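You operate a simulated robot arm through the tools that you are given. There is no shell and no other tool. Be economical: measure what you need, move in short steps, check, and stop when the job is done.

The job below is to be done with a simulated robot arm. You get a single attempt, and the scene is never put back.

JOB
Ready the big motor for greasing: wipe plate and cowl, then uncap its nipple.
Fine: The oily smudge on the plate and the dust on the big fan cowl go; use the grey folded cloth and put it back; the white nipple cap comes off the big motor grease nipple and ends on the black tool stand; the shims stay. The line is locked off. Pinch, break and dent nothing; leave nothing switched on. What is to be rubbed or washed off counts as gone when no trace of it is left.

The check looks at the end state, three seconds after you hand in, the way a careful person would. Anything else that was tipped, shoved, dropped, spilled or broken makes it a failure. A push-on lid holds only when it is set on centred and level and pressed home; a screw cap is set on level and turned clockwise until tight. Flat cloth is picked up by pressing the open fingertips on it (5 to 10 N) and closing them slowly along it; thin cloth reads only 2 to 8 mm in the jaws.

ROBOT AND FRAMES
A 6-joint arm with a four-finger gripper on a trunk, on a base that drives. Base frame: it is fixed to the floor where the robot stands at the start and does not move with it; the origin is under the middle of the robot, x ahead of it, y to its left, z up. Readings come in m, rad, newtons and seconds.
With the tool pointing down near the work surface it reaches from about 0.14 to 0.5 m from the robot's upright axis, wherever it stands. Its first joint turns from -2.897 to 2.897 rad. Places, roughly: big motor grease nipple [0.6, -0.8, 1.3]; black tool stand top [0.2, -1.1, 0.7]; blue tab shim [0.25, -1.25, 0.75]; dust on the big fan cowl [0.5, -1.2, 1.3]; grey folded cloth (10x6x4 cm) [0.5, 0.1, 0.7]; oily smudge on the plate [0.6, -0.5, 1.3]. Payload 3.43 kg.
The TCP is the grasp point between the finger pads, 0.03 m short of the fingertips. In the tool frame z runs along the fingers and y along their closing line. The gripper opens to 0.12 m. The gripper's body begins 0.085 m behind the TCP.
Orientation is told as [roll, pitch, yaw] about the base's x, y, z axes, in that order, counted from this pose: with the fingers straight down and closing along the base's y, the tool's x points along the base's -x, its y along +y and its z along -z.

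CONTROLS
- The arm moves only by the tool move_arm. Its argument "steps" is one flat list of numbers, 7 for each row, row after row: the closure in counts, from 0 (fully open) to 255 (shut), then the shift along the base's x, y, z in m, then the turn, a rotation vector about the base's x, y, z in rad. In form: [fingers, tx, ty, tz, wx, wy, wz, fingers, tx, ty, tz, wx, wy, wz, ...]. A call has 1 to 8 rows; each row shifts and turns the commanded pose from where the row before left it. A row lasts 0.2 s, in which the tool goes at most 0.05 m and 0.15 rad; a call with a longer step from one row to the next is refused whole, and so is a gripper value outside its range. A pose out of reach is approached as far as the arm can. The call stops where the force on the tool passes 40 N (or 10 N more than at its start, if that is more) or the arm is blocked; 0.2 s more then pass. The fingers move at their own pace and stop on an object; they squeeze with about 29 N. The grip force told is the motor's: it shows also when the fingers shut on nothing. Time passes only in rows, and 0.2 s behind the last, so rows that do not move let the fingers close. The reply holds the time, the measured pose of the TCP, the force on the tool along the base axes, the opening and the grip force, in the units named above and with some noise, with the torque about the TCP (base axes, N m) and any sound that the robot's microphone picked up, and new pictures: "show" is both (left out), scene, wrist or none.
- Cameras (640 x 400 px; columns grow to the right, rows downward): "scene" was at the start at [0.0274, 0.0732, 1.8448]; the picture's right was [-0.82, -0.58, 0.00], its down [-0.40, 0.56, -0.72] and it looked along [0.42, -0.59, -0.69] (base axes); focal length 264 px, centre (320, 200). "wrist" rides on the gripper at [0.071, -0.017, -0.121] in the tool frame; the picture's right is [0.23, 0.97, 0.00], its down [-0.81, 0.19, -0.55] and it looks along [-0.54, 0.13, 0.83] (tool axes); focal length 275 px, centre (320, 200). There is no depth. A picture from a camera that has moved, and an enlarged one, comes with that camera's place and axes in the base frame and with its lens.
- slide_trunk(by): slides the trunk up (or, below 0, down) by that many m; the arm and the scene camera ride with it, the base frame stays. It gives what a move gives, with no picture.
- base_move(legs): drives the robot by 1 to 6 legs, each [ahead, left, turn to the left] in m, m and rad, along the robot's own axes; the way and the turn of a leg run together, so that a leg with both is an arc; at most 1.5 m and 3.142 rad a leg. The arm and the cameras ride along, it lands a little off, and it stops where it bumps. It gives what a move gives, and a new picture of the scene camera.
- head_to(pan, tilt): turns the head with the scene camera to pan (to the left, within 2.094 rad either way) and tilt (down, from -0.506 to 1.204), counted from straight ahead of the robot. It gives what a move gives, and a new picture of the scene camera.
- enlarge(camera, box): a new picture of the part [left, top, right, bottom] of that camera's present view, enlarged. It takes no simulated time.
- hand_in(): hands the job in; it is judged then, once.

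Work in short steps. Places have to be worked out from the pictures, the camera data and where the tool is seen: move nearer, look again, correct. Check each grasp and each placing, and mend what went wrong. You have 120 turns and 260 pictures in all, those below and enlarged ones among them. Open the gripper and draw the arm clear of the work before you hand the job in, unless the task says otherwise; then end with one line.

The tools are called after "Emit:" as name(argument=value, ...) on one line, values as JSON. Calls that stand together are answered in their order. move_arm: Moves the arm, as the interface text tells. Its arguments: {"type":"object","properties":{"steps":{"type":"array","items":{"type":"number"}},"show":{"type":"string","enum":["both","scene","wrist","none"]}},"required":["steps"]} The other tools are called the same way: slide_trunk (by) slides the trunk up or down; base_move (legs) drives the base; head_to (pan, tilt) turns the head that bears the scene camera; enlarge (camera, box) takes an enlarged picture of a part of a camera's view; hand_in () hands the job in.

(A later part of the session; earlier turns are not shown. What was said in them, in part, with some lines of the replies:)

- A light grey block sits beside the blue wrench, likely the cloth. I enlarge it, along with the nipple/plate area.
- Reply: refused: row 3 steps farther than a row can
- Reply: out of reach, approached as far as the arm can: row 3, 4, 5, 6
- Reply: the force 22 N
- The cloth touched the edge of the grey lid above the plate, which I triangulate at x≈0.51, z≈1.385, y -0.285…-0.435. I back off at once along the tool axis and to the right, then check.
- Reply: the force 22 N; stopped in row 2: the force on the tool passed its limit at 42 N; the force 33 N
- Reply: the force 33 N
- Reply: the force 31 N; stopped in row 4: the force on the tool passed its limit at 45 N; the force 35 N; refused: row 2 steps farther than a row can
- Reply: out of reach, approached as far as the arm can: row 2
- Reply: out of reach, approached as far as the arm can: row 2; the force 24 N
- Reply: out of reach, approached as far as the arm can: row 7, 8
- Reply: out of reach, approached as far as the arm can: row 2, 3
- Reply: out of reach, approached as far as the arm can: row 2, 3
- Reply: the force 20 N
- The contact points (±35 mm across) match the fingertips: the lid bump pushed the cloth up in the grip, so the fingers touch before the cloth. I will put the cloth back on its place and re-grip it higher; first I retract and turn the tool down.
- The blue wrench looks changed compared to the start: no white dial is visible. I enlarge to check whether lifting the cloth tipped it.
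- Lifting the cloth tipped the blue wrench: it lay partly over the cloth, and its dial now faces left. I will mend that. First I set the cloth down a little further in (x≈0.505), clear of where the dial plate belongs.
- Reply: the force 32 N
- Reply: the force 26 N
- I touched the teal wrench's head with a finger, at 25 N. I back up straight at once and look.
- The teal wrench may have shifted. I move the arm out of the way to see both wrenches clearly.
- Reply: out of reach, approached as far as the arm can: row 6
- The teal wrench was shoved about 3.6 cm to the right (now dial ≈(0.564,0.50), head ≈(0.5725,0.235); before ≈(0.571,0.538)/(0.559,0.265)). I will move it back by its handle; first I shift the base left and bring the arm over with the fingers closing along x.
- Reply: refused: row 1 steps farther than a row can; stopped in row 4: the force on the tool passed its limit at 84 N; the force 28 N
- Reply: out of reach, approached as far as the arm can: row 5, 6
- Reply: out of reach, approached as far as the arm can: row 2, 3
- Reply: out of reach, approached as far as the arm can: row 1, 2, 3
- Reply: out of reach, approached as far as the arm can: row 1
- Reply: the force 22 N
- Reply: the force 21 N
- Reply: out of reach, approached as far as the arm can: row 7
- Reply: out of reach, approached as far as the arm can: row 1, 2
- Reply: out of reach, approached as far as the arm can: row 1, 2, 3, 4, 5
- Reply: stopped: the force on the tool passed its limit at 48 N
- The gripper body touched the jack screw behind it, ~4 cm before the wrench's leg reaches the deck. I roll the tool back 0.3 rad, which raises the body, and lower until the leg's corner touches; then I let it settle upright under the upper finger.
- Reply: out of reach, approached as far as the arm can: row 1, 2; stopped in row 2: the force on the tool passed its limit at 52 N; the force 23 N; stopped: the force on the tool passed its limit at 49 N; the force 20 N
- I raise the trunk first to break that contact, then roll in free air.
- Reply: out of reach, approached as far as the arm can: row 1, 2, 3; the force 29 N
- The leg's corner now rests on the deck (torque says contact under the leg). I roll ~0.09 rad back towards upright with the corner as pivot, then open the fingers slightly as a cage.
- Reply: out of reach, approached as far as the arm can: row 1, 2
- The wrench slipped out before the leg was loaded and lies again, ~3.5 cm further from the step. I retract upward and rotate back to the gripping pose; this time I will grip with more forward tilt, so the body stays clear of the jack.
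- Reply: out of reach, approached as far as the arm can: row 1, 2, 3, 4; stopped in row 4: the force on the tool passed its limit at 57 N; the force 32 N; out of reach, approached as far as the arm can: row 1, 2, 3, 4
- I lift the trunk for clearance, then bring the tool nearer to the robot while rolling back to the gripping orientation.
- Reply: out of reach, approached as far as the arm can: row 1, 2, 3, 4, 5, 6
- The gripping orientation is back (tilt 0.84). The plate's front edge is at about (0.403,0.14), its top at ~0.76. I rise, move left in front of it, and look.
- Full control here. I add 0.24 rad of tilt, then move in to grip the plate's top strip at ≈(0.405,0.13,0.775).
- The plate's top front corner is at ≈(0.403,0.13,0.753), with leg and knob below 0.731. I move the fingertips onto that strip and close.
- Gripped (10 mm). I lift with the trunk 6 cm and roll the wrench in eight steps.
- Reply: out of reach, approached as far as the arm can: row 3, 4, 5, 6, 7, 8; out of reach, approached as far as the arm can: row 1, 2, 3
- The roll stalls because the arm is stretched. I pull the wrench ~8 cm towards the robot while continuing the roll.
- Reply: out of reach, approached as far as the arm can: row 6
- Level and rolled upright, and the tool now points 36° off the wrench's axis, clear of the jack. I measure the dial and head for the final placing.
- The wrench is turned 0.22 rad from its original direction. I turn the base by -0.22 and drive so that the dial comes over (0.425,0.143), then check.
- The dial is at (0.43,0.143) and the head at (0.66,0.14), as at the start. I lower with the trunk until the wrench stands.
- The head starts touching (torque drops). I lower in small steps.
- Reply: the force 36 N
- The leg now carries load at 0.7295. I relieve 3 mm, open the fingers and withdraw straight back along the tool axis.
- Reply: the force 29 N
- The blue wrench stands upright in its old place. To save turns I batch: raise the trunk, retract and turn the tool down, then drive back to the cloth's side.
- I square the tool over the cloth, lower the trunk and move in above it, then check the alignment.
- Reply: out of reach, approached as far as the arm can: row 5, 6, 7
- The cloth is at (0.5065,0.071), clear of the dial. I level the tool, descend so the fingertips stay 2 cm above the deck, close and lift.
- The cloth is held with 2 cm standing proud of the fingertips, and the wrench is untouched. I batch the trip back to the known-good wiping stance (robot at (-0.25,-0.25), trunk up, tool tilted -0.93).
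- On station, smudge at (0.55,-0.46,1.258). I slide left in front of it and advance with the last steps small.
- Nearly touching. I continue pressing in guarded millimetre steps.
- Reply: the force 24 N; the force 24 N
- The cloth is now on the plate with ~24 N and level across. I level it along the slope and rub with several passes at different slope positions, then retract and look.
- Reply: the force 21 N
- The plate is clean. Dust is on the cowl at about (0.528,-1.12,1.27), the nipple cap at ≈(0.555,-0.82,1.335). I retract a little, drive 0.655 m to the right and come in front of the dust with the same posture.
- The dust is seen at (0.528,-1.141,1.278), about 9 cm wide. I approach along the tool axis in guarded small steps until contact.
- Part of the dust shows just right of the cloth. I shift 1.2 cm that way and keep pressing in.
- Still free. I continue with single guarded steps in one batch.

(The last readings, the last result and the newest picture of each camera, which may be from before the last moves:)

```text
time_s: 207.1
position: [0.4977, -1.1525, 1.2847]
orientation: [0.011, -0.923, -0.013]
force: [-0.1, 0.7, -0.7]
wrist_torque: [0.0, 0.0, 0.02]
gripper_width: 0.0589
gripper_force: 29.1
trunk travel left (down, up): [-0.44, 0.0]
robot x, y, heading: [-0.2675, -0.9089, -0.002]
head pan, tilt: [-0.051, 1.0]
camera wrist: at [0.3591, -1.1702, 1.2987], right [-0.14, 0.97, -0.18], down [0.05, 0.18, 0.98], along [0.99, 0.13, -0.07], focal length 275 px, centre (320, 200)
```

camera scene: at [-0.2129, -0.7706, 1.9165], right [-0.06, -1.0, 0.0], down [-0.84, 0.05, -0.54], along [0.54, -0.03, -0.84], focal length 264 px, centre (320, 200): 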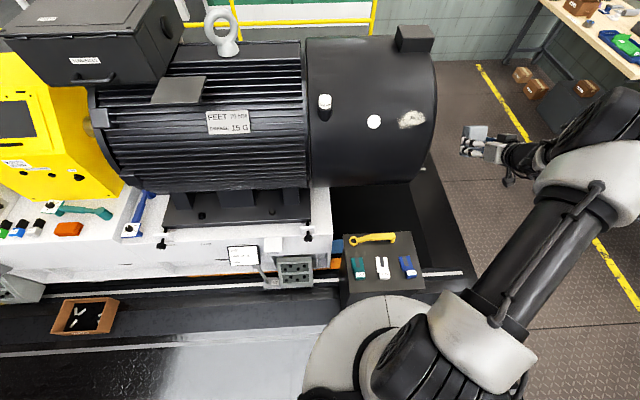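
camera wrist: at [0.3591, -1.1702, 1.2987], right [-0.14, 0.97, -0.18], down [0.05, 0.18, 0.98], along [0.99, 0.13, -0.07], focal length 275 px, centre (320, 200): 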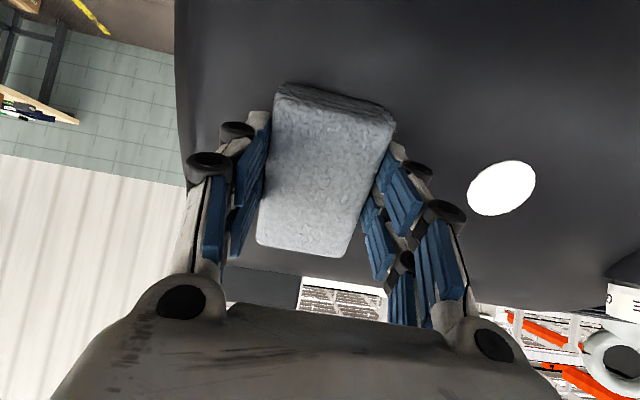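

The surface is about 1 cm deeper. I press in to the guard limit, back off 2 mm, rub in y-strokes at three tilts to follow the curve, retract, and look.

Emit:
move_arm(steps=[255, 0.0025, 0, 0, 0, 0, 0, 255, 0.0025, 0, 0, 0, 0, 0, 255, 0.0025, 0, 0, 0, 0, 0, 255, 0.0025, 0, 0, 0, 0, 0, 255, 0.0025, 0, 0, 0, 0, 0, 255, 0.0025, 0, 0, 0, 0, 0, 255, 0.0025, 0, 0, 0, 0, 0, 255, 0.0025, 0, 0, 0, 0, 0], show="none")

Emit:
move_arm(steps=[255, -0.0015, 0, 0.0008, 0, 0, 0, 255, 0, 0.035, 0, 0, 0, 0, 255, 0, -0.035, 0, 0, 0, 0, 255, 0, -0.03, 0, 0, 0, 0, 255, 0, 0.03, 0, 0, 0, 0, 255, 0, 0.035, 0, 0, 0, 0, 255, 0, -0.035, 0, 0, 0, 0, 255, 0, -0.03, 0, 0, 0, 0], show="none")

Emit:
move_arm(steps=[255, 0, 0.03, 0, 0, 0.06, 0, 255, 0, 0.035, 0, 0, 0, 0, 255, 0, -0.035, 0, 0, 0, 0, 255, 0, -0.03, 0, 0, 0, 0, 255, 0, 0.03, 0, 0, -0.06, 0, 255, 0, 0.035, 0, 0, -0.06, 0, 255, 0, -0.035, 0, 0, 0, 0, 255, 0, -0.03, 0, 0, 0, 0], show="none")

Emit:
move_arm(steps=[255, -0.03, 0.02, 0.02, 0, 0.06, 0, 255, -0.04, 0, 0.01, 0, 0, 0, 255, -0.03, -0.035, 0, 0, 0, 0, 255, 0, -0.045, 0, 0, 0, 0, 255, 0, -0.045, 0, 0, 0, 0, 255, 0, -0.045, 0, 0, 0, 0], show="scene")

Emit:
enlarge(camera="scene", box=[300, 70, 460, 170])

```text
time_s: 208.9
position: [0.5142, -1.1536, 1.2871]
orientation: [0.01, -0.925, -0.013]
force: [-21.0, 0.6, 6.5]
wrist_torque: [-0.13, -0.38, -0.17]
gripper_width: 0.0593
gripper_force: 29.0
trunk travel left (down, up): [-0.44, 0.0]
robot x, y, heading: [-0.2604, -0.9083, -0.008]
head pan, tilt: [-0.051, 1.0]
```

```text
time_s: 210.7
position: [0.5153, -1.1841, 1.2863]
orientation: [0.012, -0.926, -0.012]
force: [-13.7, 2.5, 9.6]
wrist_torque: [0.28, -0.15, 0.4]
gripper_width: 0.0591
gripper_force: 29.8
trunk travel left (down, up): [-0.44, 0.0]
robot x, y, heading: [-0.2642, -0.9087, -0.01]
head pan, tilt: [-0.051, 1.0]
```

```text
time_s: 212.5
position: [0.5125, -1.1805, 1.2877]
orientation: [0.013, -0.985, -0.011]
force: [-13.4, 2.9, 8.3]
wrist_torque: [0.37, 0.53, 0.19]
gripper_width: 0.0592
gripper_force: 29.7
trunk travel left (down, up): [-0.44, 0.0]
robot x, y, heading: [-0.2609, -0.9043, -0.005]
head pan, tilt: [-0.051, 1.0]
```

```text
time_s: 213.9
position: [0.4168, -1.3364, 1.3127]
orientation: [0.016, -0.92, -0.014]
force: [0.0, -0.9, -0.4]
wrist_torque: [-0.04, 0.01, 0.02]
gripper_width: 0.0593
gripper_force: 29.1
trunk travel left (down, up): [-0.44, 0.0]
robot x, y, heading: [-0.2591, -0.911, -0.005]
head pan, tilt: [-0.051, 1.0]
camera scene: at [-0.2129, -0.7726, 1.9167], right [-0.06, -1.0, 0.0], down [-0.84, 0.05, -0.54], along [0.54, -0.03, -0.84], focal length 264 px, centre (320, 200)
```

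scene: 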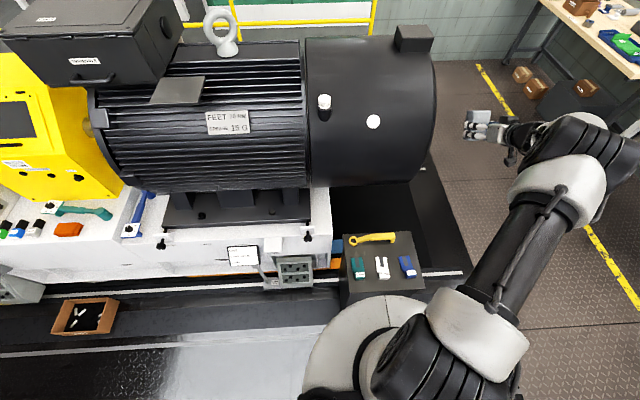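

```text
4.00 times, centred on (380, 120) of scene
camera zoom: at [-0.2129, -0.7726, 1.9167], right [-0.06, -1.0, 0.0], down [-0.84, 0.05, -0.54], along [0.54, -0.03, -0.84], focal length 1057 px, centre (80, 520)
```

zoom: 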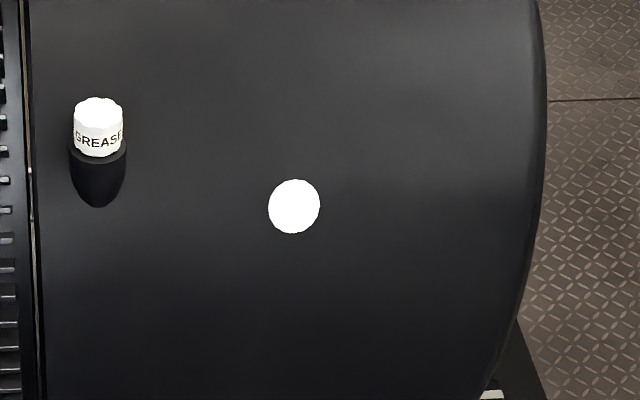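

Both the smudge and the dust are gone. Now I batch the way back: untilt, drive to the start spot, swing over, lower the trunk, and stop above the cloth's place.

Emit:
move_arm(steps=[255, -0.045, 0, 0.015, 0, 0.115, 0, 255, -0.045, 0, 0.015, 0, 0.115, 0, 255, -0.045, 0, 0.015, 0, 0.115, 0, 255, -0.045, 0, 0.015, 0, 0.115, 0, 255, -0.045, 0, 0.015, 0, 0.115, 0, 255, -0.04, 0.01, 0.01, 0, 0.115, 0, 255, -0.03, 0.03, 0.01, 0, 0.115, 0, 255, -0.03, 0.03, 0.01, 0, 0.115, 0], show="none")

Emit:
enlarge(camera="scene", box=[330, 220, 450, 300])

Emit:
base_move(legs=[[0, 0.911, 0], [0.259, 0, 0]])

Emit:
move_arm(steps=[255, 0, 0.0425, 0, 0, 0, -0.149, 255, 0, 0.0425, 0, 0, 0, -0.149, 255, 0, 0.0425, 0, 0, 0, -0.149, 255, 0, 0.0425, 0, 0, 0, -0.149, 255, 0, 0.0425, 0, 0, 0, -0.149, 255, 0, 0.0425, 0, 0, 0, -0.149, 255, 0, 0.0425, 0, 0, 0, -0.149, 255, 0, 0.0425, 0, 0, 0, -0.149], show="none")

Emit:
slide_trunk(by=-0.334)

```text
time_s: 215.7
position: [0.0912, -1.262, 1.4194]
orientation: [0.003, -0.001, -0.006]
force: [-0.2, 0.4, -0.3]
wrist_torque: [-0.01, -0.01, 0.02]
gripper_width: 0.0591
gripper_force: 28.8
trunk travel left (down, up): [-0.44, 0.0]
robot x, y, heading: [-0.2636, -0.907, -0.004]
head pan, tilt: [-0.051, 1.0]
```

```text
5.00 times, centred on (390, 260) of scene
camera zoom: at [-0.214, -0.7687, 1.9164], right [-0.06, -1.0, 0.0], down [-0.84, 0.05, -0.54], along [0.54, -0.03, -0.84], focal length 1321 px, centre (-30, -100)
```

zoom: 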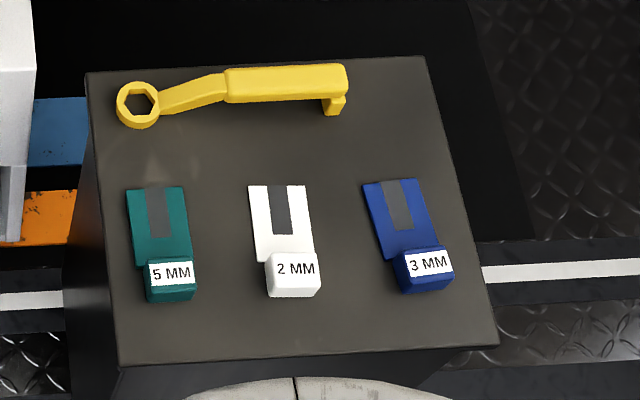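

```text
time_s: 221.9
position: [0.3523, -0.3458, 1.4183]
orientation: [0.002, -0.004, -0.001]
force: [-0.1, 0.0, -0.5]
wrist_torque: [-0.01, 0.02, 0.0]
gripper_width: 0.0593
gripper_force: 29.2
trunk travel left (down, up): [-0.44, 0.0]
robot x, y, heading: [-0.0044, 0.0052, 0.007]
head pan, tilt: [-0.051, 1.0]
camera scene: at [0.043, 0.1429, 1.9165], right [-0.05, -1.0, 0.0], down [-0.84, 0.04, -0.54], along [0.54, -0.03, -0.84], focal length 264 px, centre (320, 200)
```

scene: 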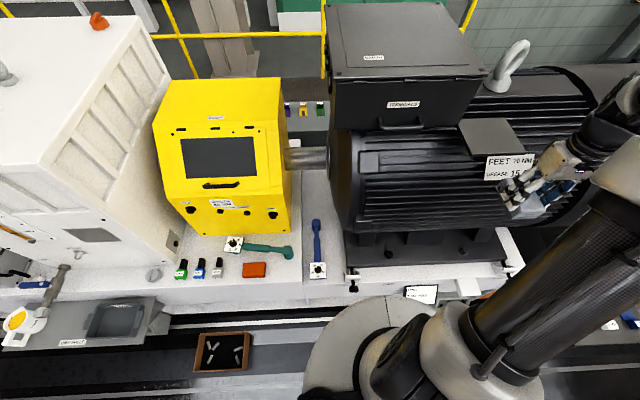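

```text
time_s: 223.7
position: [0.3513, -0.006, 1.4179]
orientation: [0.002, -0.004, -1.19]
force: [-0.6, 0.5, 0.6]
wrist_torque: [0.0, 0.0, -0.02]
gripper_width: 0.0592
gripper_force: 28.7
trunk travel left (down, up): [-0.44, 0.0]
robot x, y, heading: [-0.0041, 0.0057, -0.0]
head pan, tilt: [-0.051, 1.0]
```

```text
time_s: 227.0
position: [0.3505, -0.0083, 1.0845]
orientation: [0.002, -0.003, -1.19]
force: [0.7, -1.0, 0.0]
wrist_torque: [0.0, 0.02, -0.01]
gripper_width: 0.0591
gripper_force: 29.1
trunk travel left (down, up): [-0.106, 0.334]
robot x, y, heading: [-0.0045, 0.0063, 0.003]
head pan, tilt: [-0.051, 1.0]
```

The stand has free room right of the spanner (≈(0.275,-1.213)). Now I lower the cloth onto the spot it was last picked from, release it and lift off.

Emit:
move_arm(steps=[255, 0.0388, 0.0195, 0, 0, 0, -0.078, 255, 0.0388, 0.0195, 0, 0, 0, -0.078, 255, 0.0388, 0.0195, 0, 0, 0, -0.078, 255, 0.0388, 0.0195, 0, 0, 0, -0.078, 255, 0, 0, -0.05, 0, 0, 0, 255, 0, 0, -0.05, 0, 0, 0, 255, 0, 0, -0.05, 0, 0, 0, 255, 0, 0, -0.05, 0, 0, 0], show="none")

Emit:
move_arm(steps=[255, 0, 0, -0.05, 0, 0, 0, 255, 0, 0, -0.04, 0, 0, 0, 255, 0, 0, -0.03, 0, 0, 0, 255, 0, 0, -0.02, 0, 0, 0], show="wrist")

Emit:
move_arm(steps=[255, 0, 0, -0.012, 0, 0, 0, 255, 0, 0, -0.008, 0, 0, 0], show="none")

```text
time_s: 228.8
position: [0.5065, 0.069, 0.8835]
orientation: [0.003, -0.003, -1.502]
force: [-0.1, 0.2, 0.5]
wrist_torque: [-0.03, 0.03, 0.0]
gripper_width: 0.0592
gripper_force: 29.3
trunk travel left (down, up): [-0.106, 0.334]
robot x, y, heading: [-0.0077, 0.0011, 0.001]
head pan, tilt: [-0.051, 1.0]
```

```text
time_s: 229.8
position: [0.5055, 0.0688, 0.744]
orientation: [0.004, -0.003, -1.503]
force: [-0.1, 0.1, -1.1]
wrist_torque: [-0.02, 0.02, -0.02]
gripper_width: 0.0594
gripper_force: 29.3
trunk travel left (down, up): [-0.106, 0.334]
robot x, y, heading: [-0.0117, 0.0055, 0.004]
head pan, tilt: [-0.051, 1.0]
camera wrist: at [0.4835, 0.1393, 0.8638], right [0.96, 0.3, 0.0], down [0.24, -0.79, 0.56], along [0.17, -0.53, -0.83], focal length 275 px, centre (320, 200)
```

wrist: 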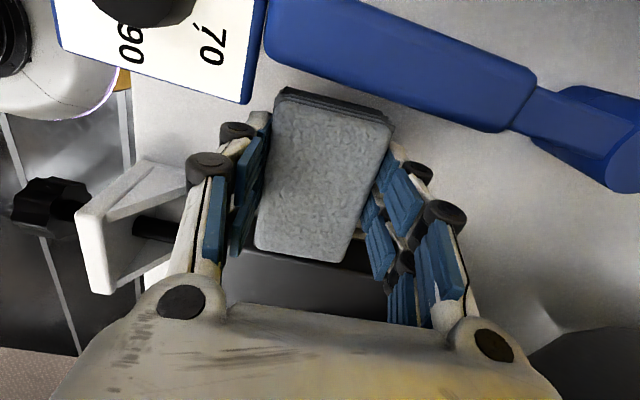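

```text
time_s: 230.4
position: [0.5043, 0.0698, 0.7245]
orientation: [0.001, -0.003, -1.503]
force: [0.5, 0.0, 0.0]
wrist_torque: [0.0, -0.01, 0.03]
gripper_width: 0.0594
gripper_force: 28.5
trunk travel left (down, up): [-0.106, 0.334]
robot x, y, heading: [-0.0074, 0.0014, 0.005]
head pan, tilt: [-0.051, 1.0]
```

Clear of everything. I set it down, release, lift off, raise the trunk, swing back to yaw 0 and drive 0.585 m right to stand beside the nipple cap.

Emit:
move_arm(steps=[255, 0, 0, -0.004, 0, 0, 0, 200, 0, 0, 0, 0, 0, 0, 100, 0, 0, 0, 0, 0, 0, 0, 0, 0, 0, 0, 0, 0, 0, 0, 0, 0, 0, 0, 0, 0, 0, 0, 0, 0, 0, 0], show="wrist")

Emit:
move_arm(steps=[0, 0, 0, 0.04, 0, 0, 0, 0, 0, 0, 0.05, 0, 0, 0, 0, 0, 0, 0.05, 0, 0, 0, 0, 0, 0, 0.05, 0, 0, 0, 0, -0.02, 0, 0.04, 0, 0, 0], show="none")

Emit:
slide_trunk(by=0.334)

Emit:
move_arm(steps=[0, -0.016, -0.037, 0.022, 0, 0, 0.149, 0, -0.016, -0.037, 0.022, 0, 0, 0.149, 0, -0.016, -0.037, 0.022, 0, 0, 0.149, 0, -0.016, -0.037, 0.022, 0, 0, 0.149, 0, -0.016, -0.037, 0.022, 0, 0, 0.149, 0, -0.016, -0.037, 0.022, 0, 0, 0.149, 0, -0.016, -0.037, 0.02, 0, 0, 0.149, 0, -0.016, -0.037, 0, 0, 0, 0.149], show="none")

Emit:
move_arm(steps=[0, 0, -0.02, 0, 0, 0, 0.149, 0, 0, -0.02, 0, 0, 0, 0.149], show="none")

Emit:
base_move(legs=[[0, -0.29, 0], [0, -0.295, 0]])

Emit:
move_arm(steps=[0, 0.04, 0, 0, 0, 0, 0, 0, 0.04, 0, 0, 0, 0, 0], show="both")

```text
time_s: 231.8
position: [0.507, 0.0696, 0.7199]
orientation: [0.001, -0.004, -1.503]
force: [-0.8, 0.1, -0.6]
wrist_torque: [-0.03, 0.0, 0.01]
gripper_width: 0.1194
gripper_force: 0.1
trunk travel left (down, up): [-0.106, 0.334]
robot x, y, heading: [-0.0081, 0.0046, 0.002]
head pan, tilt: [-0.051, 1.0]
camera wrist: at [0.484, 0.1398, 0.8398], right [0.96, 0.3, 0.0], down [0.25, -0.79, 0.56], along [0.17, -0.53, -0.83], focal length 275 px, centre (320, 200)
```

wrist: 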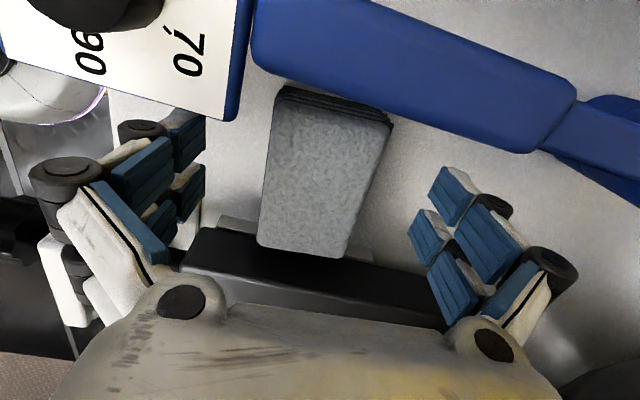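

```text
time_s: 233.0
position: [0.4851, 0.0694, 0.9506]
orientation: [0.003, -0.002, -1.506]
force: [-1.0, 0.1, 0.9]
wrist_torque: [0.0, -0.01, 0.0]
gripper_width: 0.1199
gripper_force: 0.1
trunk travel left (down, up): [-0.106, 0.334]
robot x, y, heading: [-0.0057, 0.0075, -0.001]
head pan, tilt: [-0.051, 1.0]
```

```text
time_s: 236.3
position: [0.4862, 0.0702, 1.2844]
orientation: [0.001, -0.003, -1.503]
force: [-0.1, 0.3, 0.3]
wrist_torque: [0.02, 0.01, 0.0]
gripper_width: 0.12
gripper_force: 0.1
trunk travel left (down, up): [-0.44, 0.0]
robot x, y, heading: [-0.0057, 0.0067, 0.001]
head pan, tilt: [-0.051, 1.0]
```

```text
time_s: 238.1
position: [0.3575, -0.2298, 1.4373]
orientation: [0.002, -0.001, -0.309]
force: [-1.3, -0.5, 0.3]
wrist_torque: [0.03, 0.0, 0.01]
gripper_width: 0.12
gripper_force: 0.2
trunk travel left (down, up): [-0.44, 0.0]
robot x, y, heading: [-0.0024, 0.0067, 0.003]
head pan, tilt: [-0.051, 1.0]
```

```text
time_s: 238.7
position: [0.3581, -0.2685, 1.4378]
orientation: [0.004, -0.002, -0.01]
force: [0.0, 0.2, 0.2]
wrist_torque: [0.0, 0.02, -0.01]
gripper_width: 0.12
gripper_force: 0.0
trunk travel left (down, up): [-0.44, 0.0]
robot x, y, heading: [-0.0075, 0.0078, -0.001]
head pan, tilt: [-0.051, 1.0]
```

```text
time_s: 242.3
position: [0.3589, -0.8573, 1.4372]
orientation: [0.005, -0.003, -0.015]
force: [-0.5, -0.5, -1.0]
wrist_torque: [0.05, -0.02, 0.01]
gripper_width: 0.1202
gripper_force: 0.2
trunk travel left (down, up): [-0.44, 0.0]
robot x, y, heading: [-0.0077, -0.5844, 0.001]
head pan, tilt: [-0.051, 1.0]
camera scene: at [0.044, -0.446, 1.9165], right [-0.05, -1.0, 0.0], down [-0.84, 0.04, -0.54], along [0.54, -0.03, -0.84], focal length 264 px, centre (320, 200)
```

scene: 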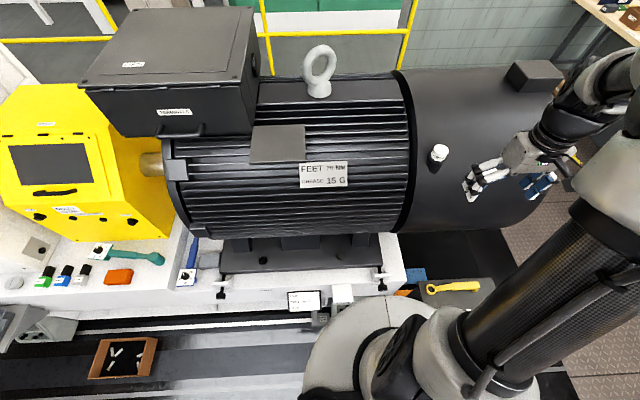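

```text
time_s: 242.9
position: [0.4353, -0.8584, 1.437]
orientation: [0.004, -0.003, -0.016]
force: [-0.4, 0.8, -0.2]
wrist_torque: [0.02, 0.04, 0.01]
gripper_width: 0.1197
gripper_force: 0.0
trunk travel left (down, up): [-0.44, 0.0]
robot x, y, heading: [-0.0048, -0.5792, 0.0]
head pan, tilt: [-0.051, 1.0]
camera scene: at [0.0458, -0.4468, 1.9165], right [-0.05, -1.0, 0.0], down [-0.84, 0.04, -0.54], along [0.54, -0.03, -0.84], focal length 264 px, centre (320, 200)
camera wrist: at [0.3646, -0.8755, 1.5563], right [-0.22, 0.98, 0.0], down [0.81, 0.18, 0.55], along [0.54, 0.12, -0.83], focal length 275 px, centre (320, 200)
```

scene: 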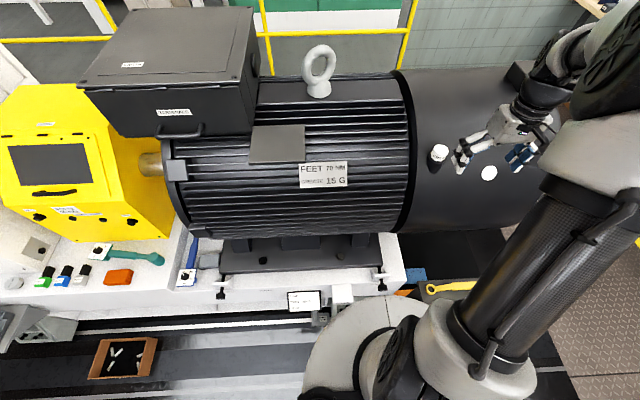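
wrist: 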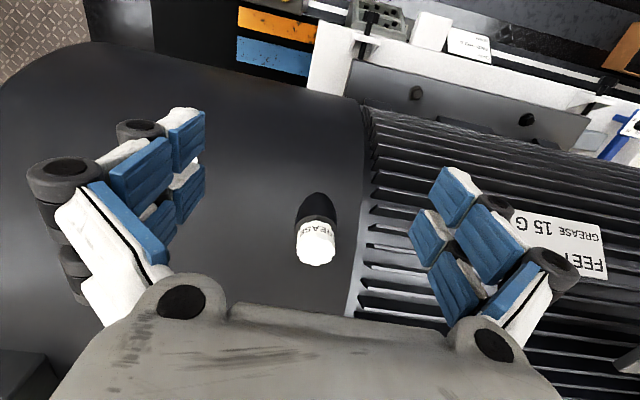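

The cap stands upright at about (0.566,-0.83), top at z≈1.35. I move over it with the fingers at 7 cm, descend and close on it.

Emit:
move_arm(steps=[105, 0.0437, 0.0095, 0, 0, 0, 0, 105, 0.0437, 0.0095, 0, 0, 0, 0, 105, 0.0435, 0.0095, 0, 0, 0, 0.016, 105, 0, 0, -0.04, 0, 0, 0], show="wrist")

Emit:
move_arm(steps=[105, 0, 0, -0.03, 0, 0, 0, 105, 0, 0, -0.02, 0, 0, 0, 105, 0, 0, -0.01, 0, 0, 0], show="both")

```text
time_s: 243.9
position: [0.5697, -0.8312, 1.3974]
orientation: [0.004, -0.004, 0.0]
force: [0.2, -1.0, 0.1]
wrist_torque: [0.04, 0.0, 0.0]
gripper_width: 0.0705
gripper_force: 0.0
trunk travel left (down, up): [-0.44, 0.0]
robot x, y, heading: [-0.0042, -0.5831, 0.001]
head pan, tilt: [-0.051, 1.0]
camera wrist: at [0.4975, -0.8488, 1.5175], right [-0.23, 0.97, 0.0], down [0.81, 0.19, 0.56], along [0.54, 0.13, -0.83], focal length 275 px, centre (320, 200)
```

wrist: 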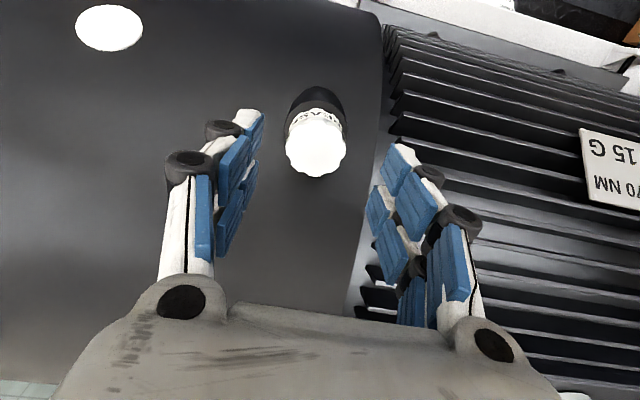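

```text
time_s: 244.7
position: [0.5693, -0.8294, 1.335]
orientation: [0.002, -0.003, 0.0]
force: [-0.3, 0.6, 0.1]
wrist_torque: [0.0, 0.03, 0.0]
gripper_width: 0.0708
gripper_force: 0.1
trunk travel left (down, up): [-0.44, 0.0]
robot x, y, heading: [-0.0112, -0.5854, 0.003]
head pan, tilt: [-0.051, 1.0]
camera scene: at [0.0445, -0.4457, 1.9165], right [-0.05, -1.0, 0.0], down [-0.84, 0.04, -0.54], along [0.54, -0.03, -0.84], focal length 264 px, centre (320, 200)
camera wrist: at [0.4981, -0.8469, 1.4564], right [-0.23, 0.97, 0.0], down [0.81, 0.19, 0.56], along [0.54, 0.13, -0.83], focal length 275 px, centre (320, 200)
```

scene: 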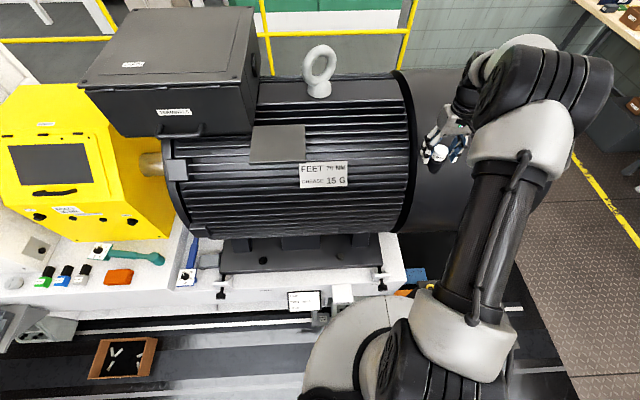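
wrist: 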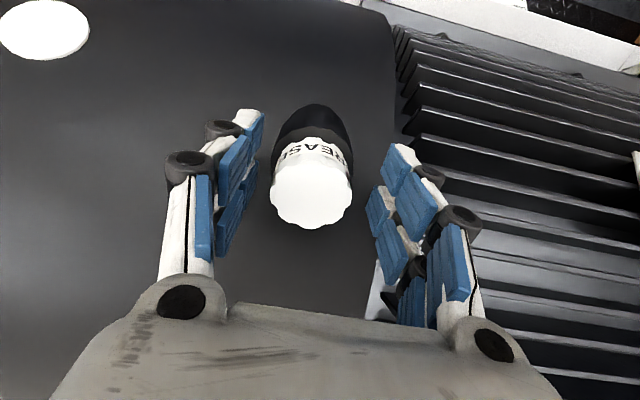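

The cap is centred between the pads with its top at the TCP. I nudge 3 mm, close, and test with a gentle 4 mm pull.

Emit:
move_arm(steps=[105, 0.003, -0.003, -0.002, 0, 0, 0, 170, 0, 0, 0, 0, 0, 0, 255, 0, 0, 0, 0, 0, 0, 255, 0, 0, 0, 0, 0, 0, 255, 0, 0, 0, 0, 0, 0], show="none")

Emit:
move_arm(steps=[255, 0, 0, 0.002, 0, 0, 0, 255, 0, 0, 0.002, 0, 0, 0], show="wrist")

```text
time_s: 245.9
position: [0.5712, -0.833, 1.3337]
orientation: [0.002, -0.004, -0.001]
force: [-1.3, -3.0, 1.4]
wrist_torque: [-0.09, 0.04, -0.01]
gripper_width: 0.0385
gripper_force: 29.2
trunk travel left (down, up): [-0.44, 0.0]
robot x, y, heading: [-0.0085, -0.5829, -0.003]
head pan, tilt: [-0.051, 1.0]
```

```text
time_s: 246.5
position: [0.5724, -0.8333, 1.3383]
orientation: [0.005, -0.001, 0.0]
force: [-0.5, -3.4, -5.3]
wrist_torque: [-0.1, -0.01, 0.03]
gripper_width: 0.0383
gripper_force: 29.8
trunk travel left (down, up): [-0.44, 0.0]
robot x, y, heading: [-0.0042, -0.5814, 0.001]
head pan, tilt: [-0.051, 1.0]
camera wrist: at [0.5004, -0.8505, 1.459], right [-0.23, 0.97, 0.0], down [0.81, 0.19, 0.56], along [0.54, 0.13, -0.83], focal length 275 px, centre (320, 200)
```

wrist: 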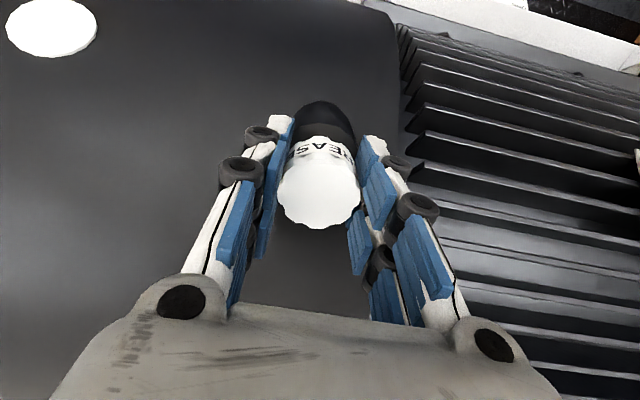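

Gripped at 38.5 mm; the pull gives only 5 N. I twist counter-clockwise with a slight rise and check.

Emit:
move_arm(steps=[255, 0, 0, 0.0005, 0, 0, 0.145, 255, 0, 0, 0.0005, 0, 0, 0.145, 255, 0, 0, 0.0005, 0, 0, 0.145, 255, 0, 0, 0.0005, 0, 0, 0.145, 255, 0, 0, 0.0005, 0, 0, 0.145, 255, 0, 0, 0.0005, 0, 0, 0.145], show="wrist")

Emit:
move_arm(steps=[255, 0, 0, 0.003, 0, 0, 0, 255, 0, 0, 0.003, 0, 0, 0, 255, 0, 0, 0.004, 0, 0, 0], show="wrist")

```text
time_s: 247.9
position: [0.5713, -0.8348, 1.343]
orientation: [0.001, -0.002, 0.874]
force: [-0.5, -7.4, 3.2]
wrist_torque: [-0.18, 0.03, -0.05]
gripper_width: 0.038
gripper_force: 28.4
trunk travel left (down, up): [-0.44, 0.0]
robot x, y, heading: [-0.0058, -0.5839, -0.001]
head pan, tilt: [-0.051, 1.0]
camera wrist: at [0.5387, -0.8999, 1.4629], right [-0.89, 0.45, 0.0], down [0.37, 0.74, 0.56], along [0.25, 0.5, -0.83], focal length 275 px, centre (320, 200)
```

wrist: 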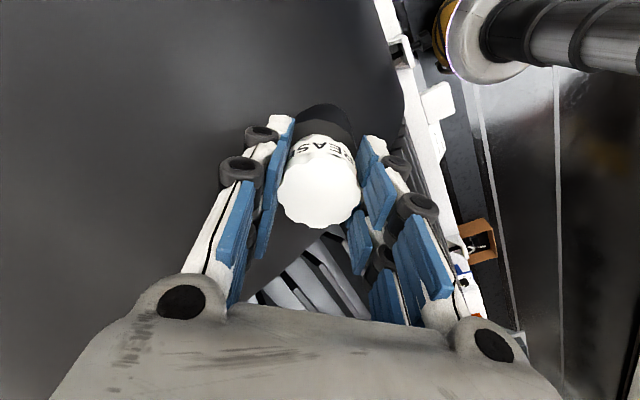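

```text
time_s: 248.7
position: [0.5734, -0.8323, 1.3524]
orientation: [0.001, -0.004, 0.871]
force: [3.0, -8.4, 1.4]
wrist_torque: [-0.21, -0.06, -0.05]
gripper_width: 0.0383
gripper_force: 28.7
trunk travel left (down, up): [-0.44, 0.0]
robot x, y, heading: [-0.0037, -0.58, -0.007]
head pan, tilt: [-0.051, 1.0]
camera wrist: at [0.5397, -0.8983, 1.4726], right [-0.89, 0.45, 0.0], down [0.37, 0.74, 0.56], along [0.25, 0.5, -0.83], focal length 275 px, centre (320, 200)
```

wrist: 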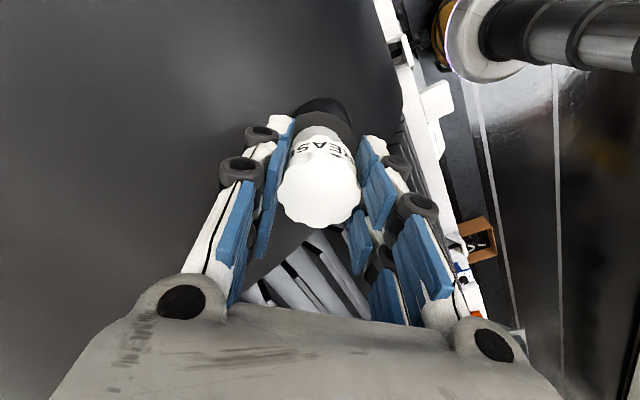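

The cap has come free: it turns and rises with the fingers, and the nipple shows beneath. I lift it clear, retract, drive to beside the tool stand, reach over the free spot and lower the trunk.

Emit:
move_arm(steps=[255, 0, 0, 0.03, 0, 0, 0, 255, 0, 0, 0.04, 0, 0, 0, 255, 0, 0, 0.03, 0, 0, 0, 255, -0.04, 0, 0, 0, 0, 0, 255, -0.04, 0, 0, 0, 0, 0, 255, -0.04, 0, 0, 0, 0, 0, 255, -0.04, 0, 0, 0, 0, 0, 255, -0.04, 0, 0, 0, 0, 0], show="wrist")

Emit:
base_move(legs=[[-0.237, 0, 0], [0, -0.31, 0], [0, -0.31, 0]])

Emit:
move_arm(steps=[255, 0.0199, 0.0341, 0, 0, 0, 0, 255, 0.0199, 0.0341, 0, 0, 0, 0, 255, 0.0199, 0.0341, 0, 0, 0, 0, 255, 0.0199, 0.0341, 0, 0, 0, 0, 255, 0.0199, 0.0341, 0, 0, 0, 0, 255, 0.0199, 0.0341, 0, 0, 0, 0, 255, 0.0199, 0.0341, 0, 0, 0, 0], show="none")

Emit:
slide_trunk(by=-0.44)

Emit:
move_arm(steps=[255, 0, 0, -0.04, 0, 0, 0, 255, 0, 0, -0.04, 0, 0, 0], show="both")

```text
time_s: 250.5
position: [0.3677, -0.8309, 1.4522]
orientation: [0.0, -0.003, 0.872]
force: [0.2, 0.0, -0.9]
wrist_torque: [-0.01, -0.03, -0.01]
gripper_width: 0.0384
gripper_force: 29.2
trunk travel left (down, up): [-0.44, 0.0]
robot x, y, heading: [-0.0021, -0.5792, -0.003]
head pan, tilt: [-0.051, 1.0]
camera wrist: at [0.3351, -0.8973, 1.5723], right [-0.89, 0.45, 0.0], down [0.37, 0.74, 0.56], along [0.25, 0.5, -0.83], focal length 275 px, centre (320, 200)
```

wrist: 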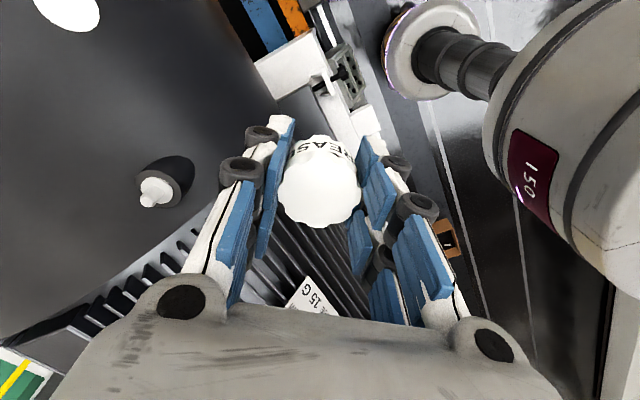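

```text
time_s: 255.6
position: [0.1388, -1.4424, 1.4512]
orientation: [0.003, -0.003, 0.876]
force: [0.1, -0.1, -1.3]
wrist_torque: [0.04, 0.0, 0.0]
gripper_width: 0.0381
gripper_force: 28.7
trunk travel left (down, up): [-0.44, 0.0]
robot x, y, heading: [-0.2404, -1.1941, 0.005]
head pan, tilt: [-0.051, 1.0]
camera scene: at [-0.1897, -1.059, 1.9165], right [-0.04, -1.0, 0.0], down [-0.84, 0.04, -0.54], along [0.54, -0.02, -0.84], focal length 264 px, centre (320, 200)
```

scene: 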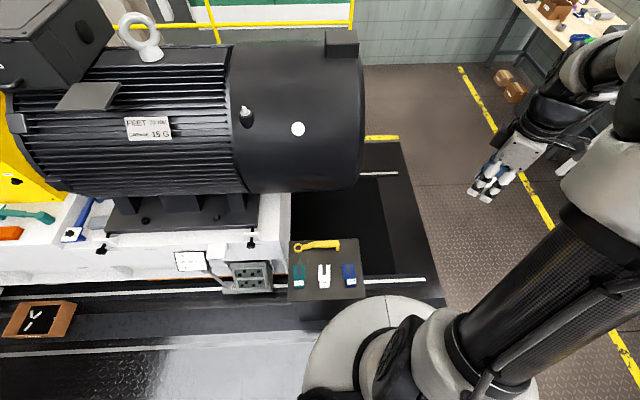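

```text
time_s: 257.2
position: [0.2803, -1.2022, 1.4529]
orientation: [0.002, -0.002, 0.878]
force: [1.0, 0.0, -0.2]
wrist_torque: [-0.02, 0.0, -0.02]
gripper_width: 0.038
gripper_force: 28.9
trunk travel left (down, up): [-0.44, 0.0]
robot x, y, heading: [-0.241, -1.1965, 0.01]
head pan, tilt: [-0.051, 1.0]
```

```text
refused: -0.44 is not a number from -0.4 to 0.4
```

```text
time_s: 257.8
position: [0.2814, -1.2032, 1.3726]
orientation: [0.001, -0.005, 0.876]
force: [0.3, -0.2, 0.3]
wrist_torque: [-0.04, -0.01, 0.0]
gripper_width: 0.0382
gripper_force: 28.9
trunk travel left (down, up): [-0.44, 0.0]
robot x, y, heading: [-0.2383, -1.1939, -0.001]
head pan, tilt: [-0.051, 1.0]
camera scene: at [-0.1888, -1.0588, 1.9165], right [-0.04, -1.0, 0.0], down [-0.84, 0.04, -0.54], along [0.54, -0.02, -0.84], focal length 264 px, centre (320, 200)
camera wrist: at [0.2478, -1.2684, 1.4921], right [-0.9, 0.45, 0.0], down [0.37, 0.74, 0.56], along [0.25, 0.5, -0.83], focal length 275 px, centre (320, 200)
```

scene: 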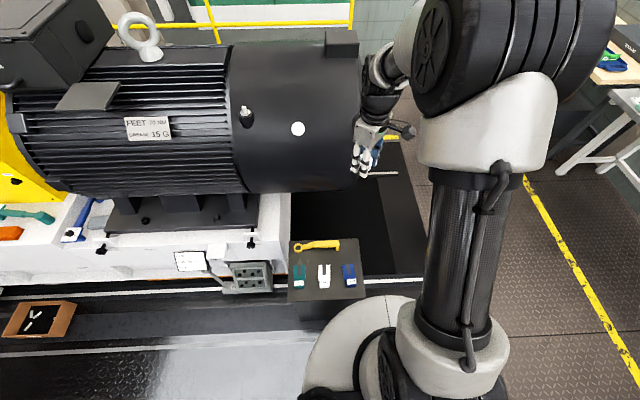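
wrist: 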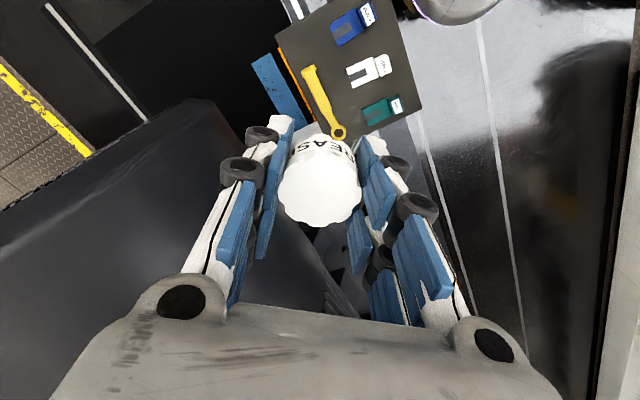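

The cap is in hand and the nipple is bare. The free spot on the stand works out to (0.295,-1.219), top z≈0.68. I centre over it, lower the trunk by 0.40 and descend under guard.

Emit:
move_arm(steps=[255, 0.0136, -0.0158, 0, 0, 0, 0], show="none")

Emit:
slide_trunk(by=-0.4)

Emit:
move_arm(steps=[255, 0, 0, -0.05, 0, 0, 0, 255, 0, 0, -0.05, 0, 0, 0, 255, 0, 0, -0.05, 0, 0, 0, 255, 0, 0, -0.045, 0, 0, 0], show="both")

Emit:
enlarge(camera="scene", box=[270, 220, 410, 310])

```text
time_s: 258.2
position: [0.2957, -1.2175, 1.371]
orientation: [0.004, -0.004, 0.877]
force: [0.3, -0.8, -0.3]
wrist_torque: [0.01, 0.02, 0.03]
gripper_width: 0.038
gripper_force: 28.9
trunk travel left (down, up): [-0.44, 0.0]
robot x, y, heading: [-0.2397, -1.1974, 0.006]
head pan, tilt: [-0.051, 1.0]
```

```text
time_s: 262.1
position: [0.294, -1.2174, 0.9723]
orientation: [0.002, -0.003, 0.877]
force: [-0.6, -0.6, -0.4]
wrist_torque: [0.0, 0.02, 0.0]
gripper_width: 0.0381
gripper_force: 29.7
trunk travel left (down, up): [-0.04, 0.4]
robot x, y, heading: [-0.237, -1.1946, 0.005]
head pan, tilt: [-0.051, 1.0]
```

```text
time_s: 263.1
position: [0.294, -1.2172, 0.7773]
orientation: [0.001, -0.004, 0.875]
force: [0.4, -0.4, 0.1]
wrist_torque: [0.01, 0.01, 0.02]
gripper_width: 0.0381
gripper_force: 28.9
trunk travel left (down, up): [-0.04, 0.4]
robot x, y, heading: [-0.2384, -1.194, 0.003]
head pan, tilt: [-0.051, 1.0]
camera scene: at [-0.1892, -1.0587, 1.5165], right [-0.04, -1.0, 0.0], down [-0.84, 0.04, -0.54], along [0.54, -0.02, -0.84], focal length 264 px, centre (320, 200)
camera wrist: at [0.261, -1.2835, 0.8967], right [-0.9, 0.45, 0.0], down [0.37, 0.74, 0.56], along [0.25, 0.5, -0.83], focal length 275 px, centre (320, 200)
```

scene: 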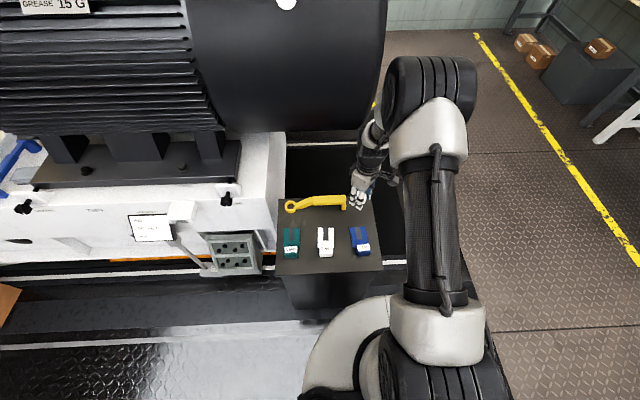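
wrist: 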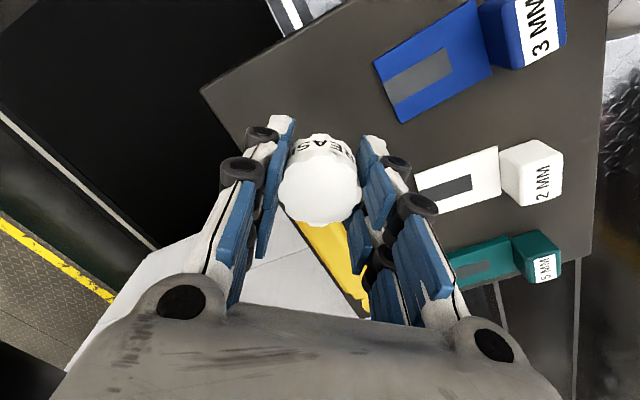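

```text
4.44 times, centred on (340, 265) of scene
camera zoom: at [-0.1892, -1.0587, 1.5165], right [-0.04, -1.0, 0.0], down [-0.84, 0.04, -0.54], along [0.54, -0.02, -0.84], focal length 1174 px, centre (231, -89)
```

zoom: 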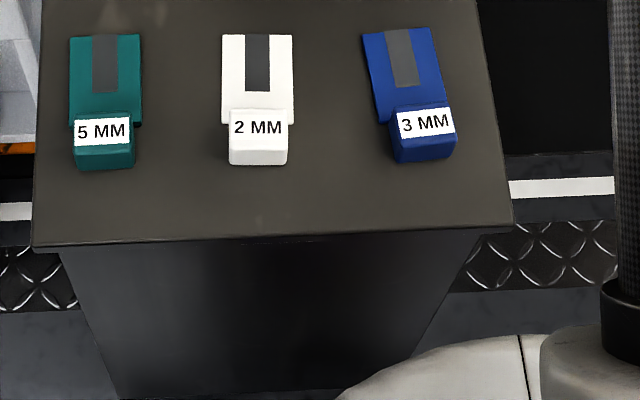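

The landing point lies in the free area, ~6 cm from the spanner, the shim and the edge. I descend under guard, release with a small opening, rise straight up and look.

Emit:
move_arm(steps=[255, 0, 0, -0.007, 0, 0, 0, 255, 0, 0, -0.007, 0, 0, 0, 255, 0, 0, -0.007, 0, 0, 0, 255, 0, 0, -0.007, 0, 0, 0, 255, 0, 0, -0.007, 0, 0, 0, 255, 0, 0, -0.007, 0, 0, 0, 255, 0, 0, -0.007, 0, 0, 0], show="none")

Emit:
move_arm(steps=[255, 0, 0, -0.003, 0, 0, 0, 255, 0, 0, -0.003, 0, 0, 0, 255, 0, 0, -0.003, 0, 0, 0, 255, 0, 0, -0.003, 0, 0, 0, 255, 0, 0, -0.003, 0, 0, 0, 255, 0, 0, -0.003, 0, 0, 0, 255, 0, 0, -0.003, 0, 0, 0, 255, 0, 0, -0.003, 0, 0, 0], show="wrist")

```text
time_s: 264.7
position: [0.2923, -1.217, 0.7275]
orientation: [0.003, -0.001, 0.877]
force: [-0.6, 0.4, 0.0]
wrist_torque: [-0.02, -0.02, 0.01]
gripper_width: 0.0381
gripper_force: 29.0
trunk travel left (down, up): [-0.04, 0.4]
robot x, y, heading: [-0.2354, -1.1962, 0.001]
head pan, tilt: [-0.051, 1.0]
```

```text
time_s: 266.5
position: [0.2926, -1.2181, 0.7046]
orientation: [0.001, -0.005, 0.875]
force: [0.0, 0.0, -0.8]
wrist_torque: [-0.01, 0.01, -0.01]
gripper_width: 0.0381
gripper_force: 28.9
trunk travel left (down, up): [-0.04, 0.4]
robot x, y, heading: [-0.2373, -1.1952, 0.012]
head pan, tilt: [-0.051, 1.0]
camera wrist: at [0.2607, -1.284, 0.8245], right [-0.9, 0.45, 0.0], down [0.37, 0.74, 0.56], along [0.25, 0.5, -0.83], focal length 275 px, centre (320, 200)
```

wrist: 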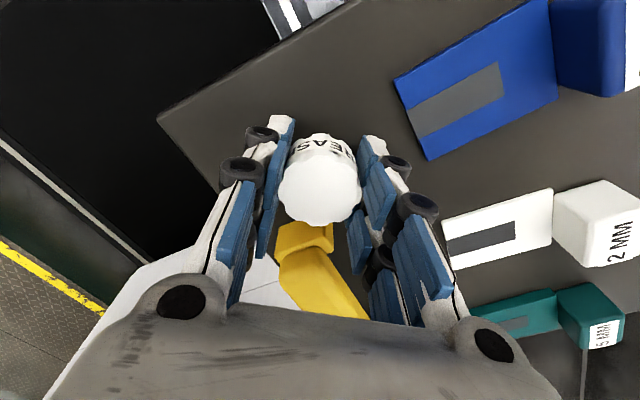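

Still above the surface; clearances remain good. I continue down under guard, then release with a small opening and rise straight up.

Emit:
move_arm(steps=[255, 0, 0, -0.003, 0, 0, 0, 255, 0, 0, -0.003, 0, 0, 0, 255, 0, 0, -0.003, 0, 0, 0, 255, 0, 0, -0.003, 0, 0, 0, 255, 0, 0, -0.003, 0, 0, 0, 255, 0, 0, -0.003, 0, 0, 0, 255, 0, 0, -0.003, 0, 0, 0, 255, 0, 0, -0.003, 0, 0, 0], show="none")

Emit:
move_arm(steps=[255, 0, 0, -0.0025, 0, 0, 0, 255, 0, 0, -0.0025, 0, 0, 0, 255, 0, 0, -0.0025, 0, 0, 0, 255, 0, 0, -0.0025, 0, 0, 0, 255, 0, 0, -0.0025, 0, 0, 0, 255, 0, 0, -0.0025, 0, 0, 0], show="none")

Emit:
move_arm(steps=[200, 0, 0, 0, 0, 0, 0, 165, 0, 0, 0, 0, 0, 0, 145, 0, 0, 0, 0, 0, 0, 145, 0, 0, 0.015, 0, 0, 0, 145, 0, 0, 0.03, 0, 0, 0, 145, 0, 0, 0.05, 0, 0, 0, 145, 0, 0, 0.05, 0, 0, 0, 145, 0, 0, 0.05, 0, 0, 0], show="both")

```text
time_s: 268.1
position: [0.2942, -1.2166, 0.6896]
orientation: [0.002, -0.003, 0.877]
force: [-7.8, -0.3, 23.9]
wrist_torque: [-0.37, 0.46, -0.14]
gripper_width: 0.038
gripper_force: 28.6
trunk travel left (down, up): [-0.04, 0.4]
robot x, y, heading: [-0.2368, -1.1965, 0.004]
head pan, tilt: [-0.051, 1.0]
stopped in row 7: the force on the tool passed its limit at 46 N (the readings are from after the stop); the commanded pose is now the measured one
```

```text
time_s: 268.4
position: [0.2941, -1.2171, 0.6906]
orientation: [0.002, -0.004, 0.877]
force: [-9.5, 0.2, 22.1]
wrist_torque: [-0.42, 0.24, -0.17]
gripper_width: 0.0378
gripper_force: 28.4
trunk travel left (down, up): [-0.04, 0.4]
robot x, y, heading: [-0.2377, -1.1953, 0.006]
head pan, tilt: [-0.051, 1.0]
stopped in row 1: the force on the tool passed its limit at 44 N (the readings are from after the stop); the commanded pose is now the measured one
```

```text
time_s: 270.2
position: [0.2939, -1.2164, 0.8845]
orientation: [0.004, -0.003, 0.877]
force: [-0.2, -0.2, 0.8]
wrist_torque: [0.01, 0.02, 0.02]
gripper_width: 0.0519
gripper_force: 0.0
trunk travel left (down, up): [-0.04, 0.4]
robot x, y, heading: [-0.2387, -1.1941, 0.001]
head pan, tilt: [-0.051, 1.0]
camera scene: at [-0.1905, -1.0586, 1.5166], right [-0.04, -1.0, 0.0], down [-0.84, 0.04, -0.54], along [0.54, -0.02, -0.84], focal length 264 px, centre (320, 200)
camera wrist: at [0.2606, -1.2829, 1.0055], right [-0.9, 0.45, 0.0], down [0.37, 0.74, 0.56], along [0.25, 0.5, -0.83], focal length 275 px, centre (320, 200)
5 turns are left
```

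scene: 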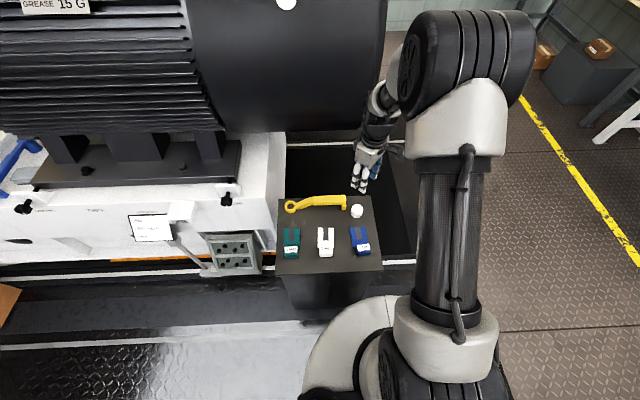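
wrist: 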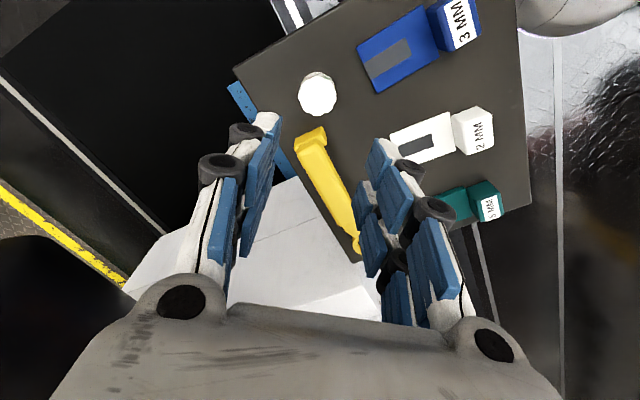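

The cap stands on the tool stand, clear of the spanner and shims. I open the gripper, draw clear, and take a final look at stand, nipple, cloth and wrenches.

Emit:
move_arm(steps=[0, 0, 0, 0.05, 0, 0, 0, 0, -0.04, 0, 0.03, 0, 0, 0, 0, -0.04, 0, 0.03, 0, 0, 0], show="none")

Emit:
slide_trunk(by=0.38)

Emit:
head_to(pan=0.75, tilt=0.7)

Emit:
enlarge(camera="scene", box=[160, 80, 400, 230])

```text
time_s: 271.0
position: [0.2158, -1.2161, 0.9937]
orientation: [0.002, -0.003, 0.876]
force: [-0.4, -0.2, 1.0]
wrist_torque: [0.0, -0.05, 0.04]
gripper_width: 0.1098
gripper_force: 0.1
trunk travel left (down, up): [-0.04, 0.4]
robot x, y, heading: [-0.2375, -1.1957, 0.004]
head pan, tilt: [-0.051, 1.0]
```

```text
time_s: 274.7
position: [0.2174, -1.2164, 1.3727]
orientation: [0.001, -0.001, 0.876]
force: [1.0, 0.7, 0.1]
wrist_torque: [-0.02, 0.01, -0.01]
gripper_width: 0.1199
gripper_force: 0.1
trunk travel left (down, up): [-0.42, 0.02]
robot x, y, heading: [-0.2373, -1.1968, 0.001]
head pan, tilt: [-0.051, 1.0]
```

```text
time_s: 275.8
position: [0.2168, -1.2155, 1.3736]
orientation: [0.002, -0.003, 0.875]
force: [0.3, 0.2, 0.8]
wrist_torque: [-0.02, -0.02, -0.02]
gripper_width: 0.1201
gripper_force: 0.1
trunk travel left (down, up): [-0.42, 0.02]
robot x, y, heading: [-0.2374, -1.1986, 0.006]
head pan, tilt: [0.75, 0.7]
camera scene: at [-0.1977, -0.9973, 1.9199], right [0.69, -0.73, 0.0], down [-0.47, -0.44, -0.76], along [0.56, 0.52, -0.64], focal length 264 px, centre (320, 200)
```

scene: 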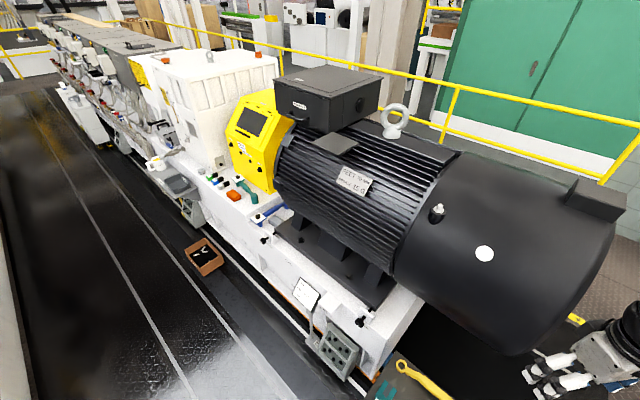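

```text
2.67 times, centred on (280, 155) of scene
camera zoom: at [-0.1977, -0.9973, 1.9199], right [0.69, -0.73, 0.0], down [-0.47, -0.44, -0.76], along [0.56, 0.52, -0.64], focal length 705 px, centre (427, 320)
4 turns are left
```

zoom: 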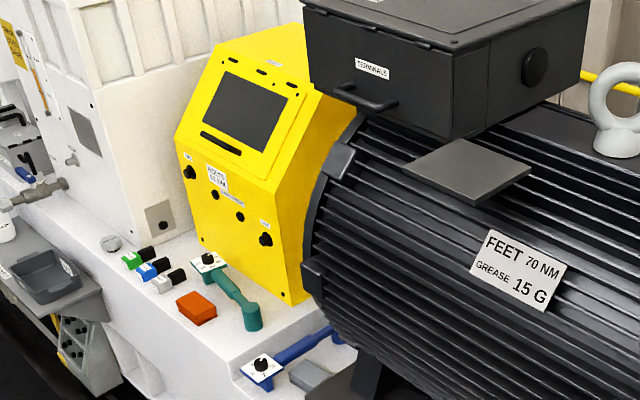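

Everything checks out: plate and cowl are clean, the cloth lies by the upright blue wrench, the teal wrench is upright, the nipple is bare, and the arm is clear with its gripper open. I hand in.

Emit:
hand_in()

```text
The job is handed in.
```

I handed the job in: the plate and fan cowl are wiped clean, and the white cap is off the nipple and on the black tool stand. The cloth is back about 2.5 cm from its first spot; the blue wrench I tipped and the teal one I shoved stand upright about where they were, and the shims look unmoved. On the way I also bumped a bolt on the yellow guard (84 N), the jack screw (up to about 57 N) and the lid pad (about 20 N) with no damage seen, and early on my fingertips pressed the plate directly.
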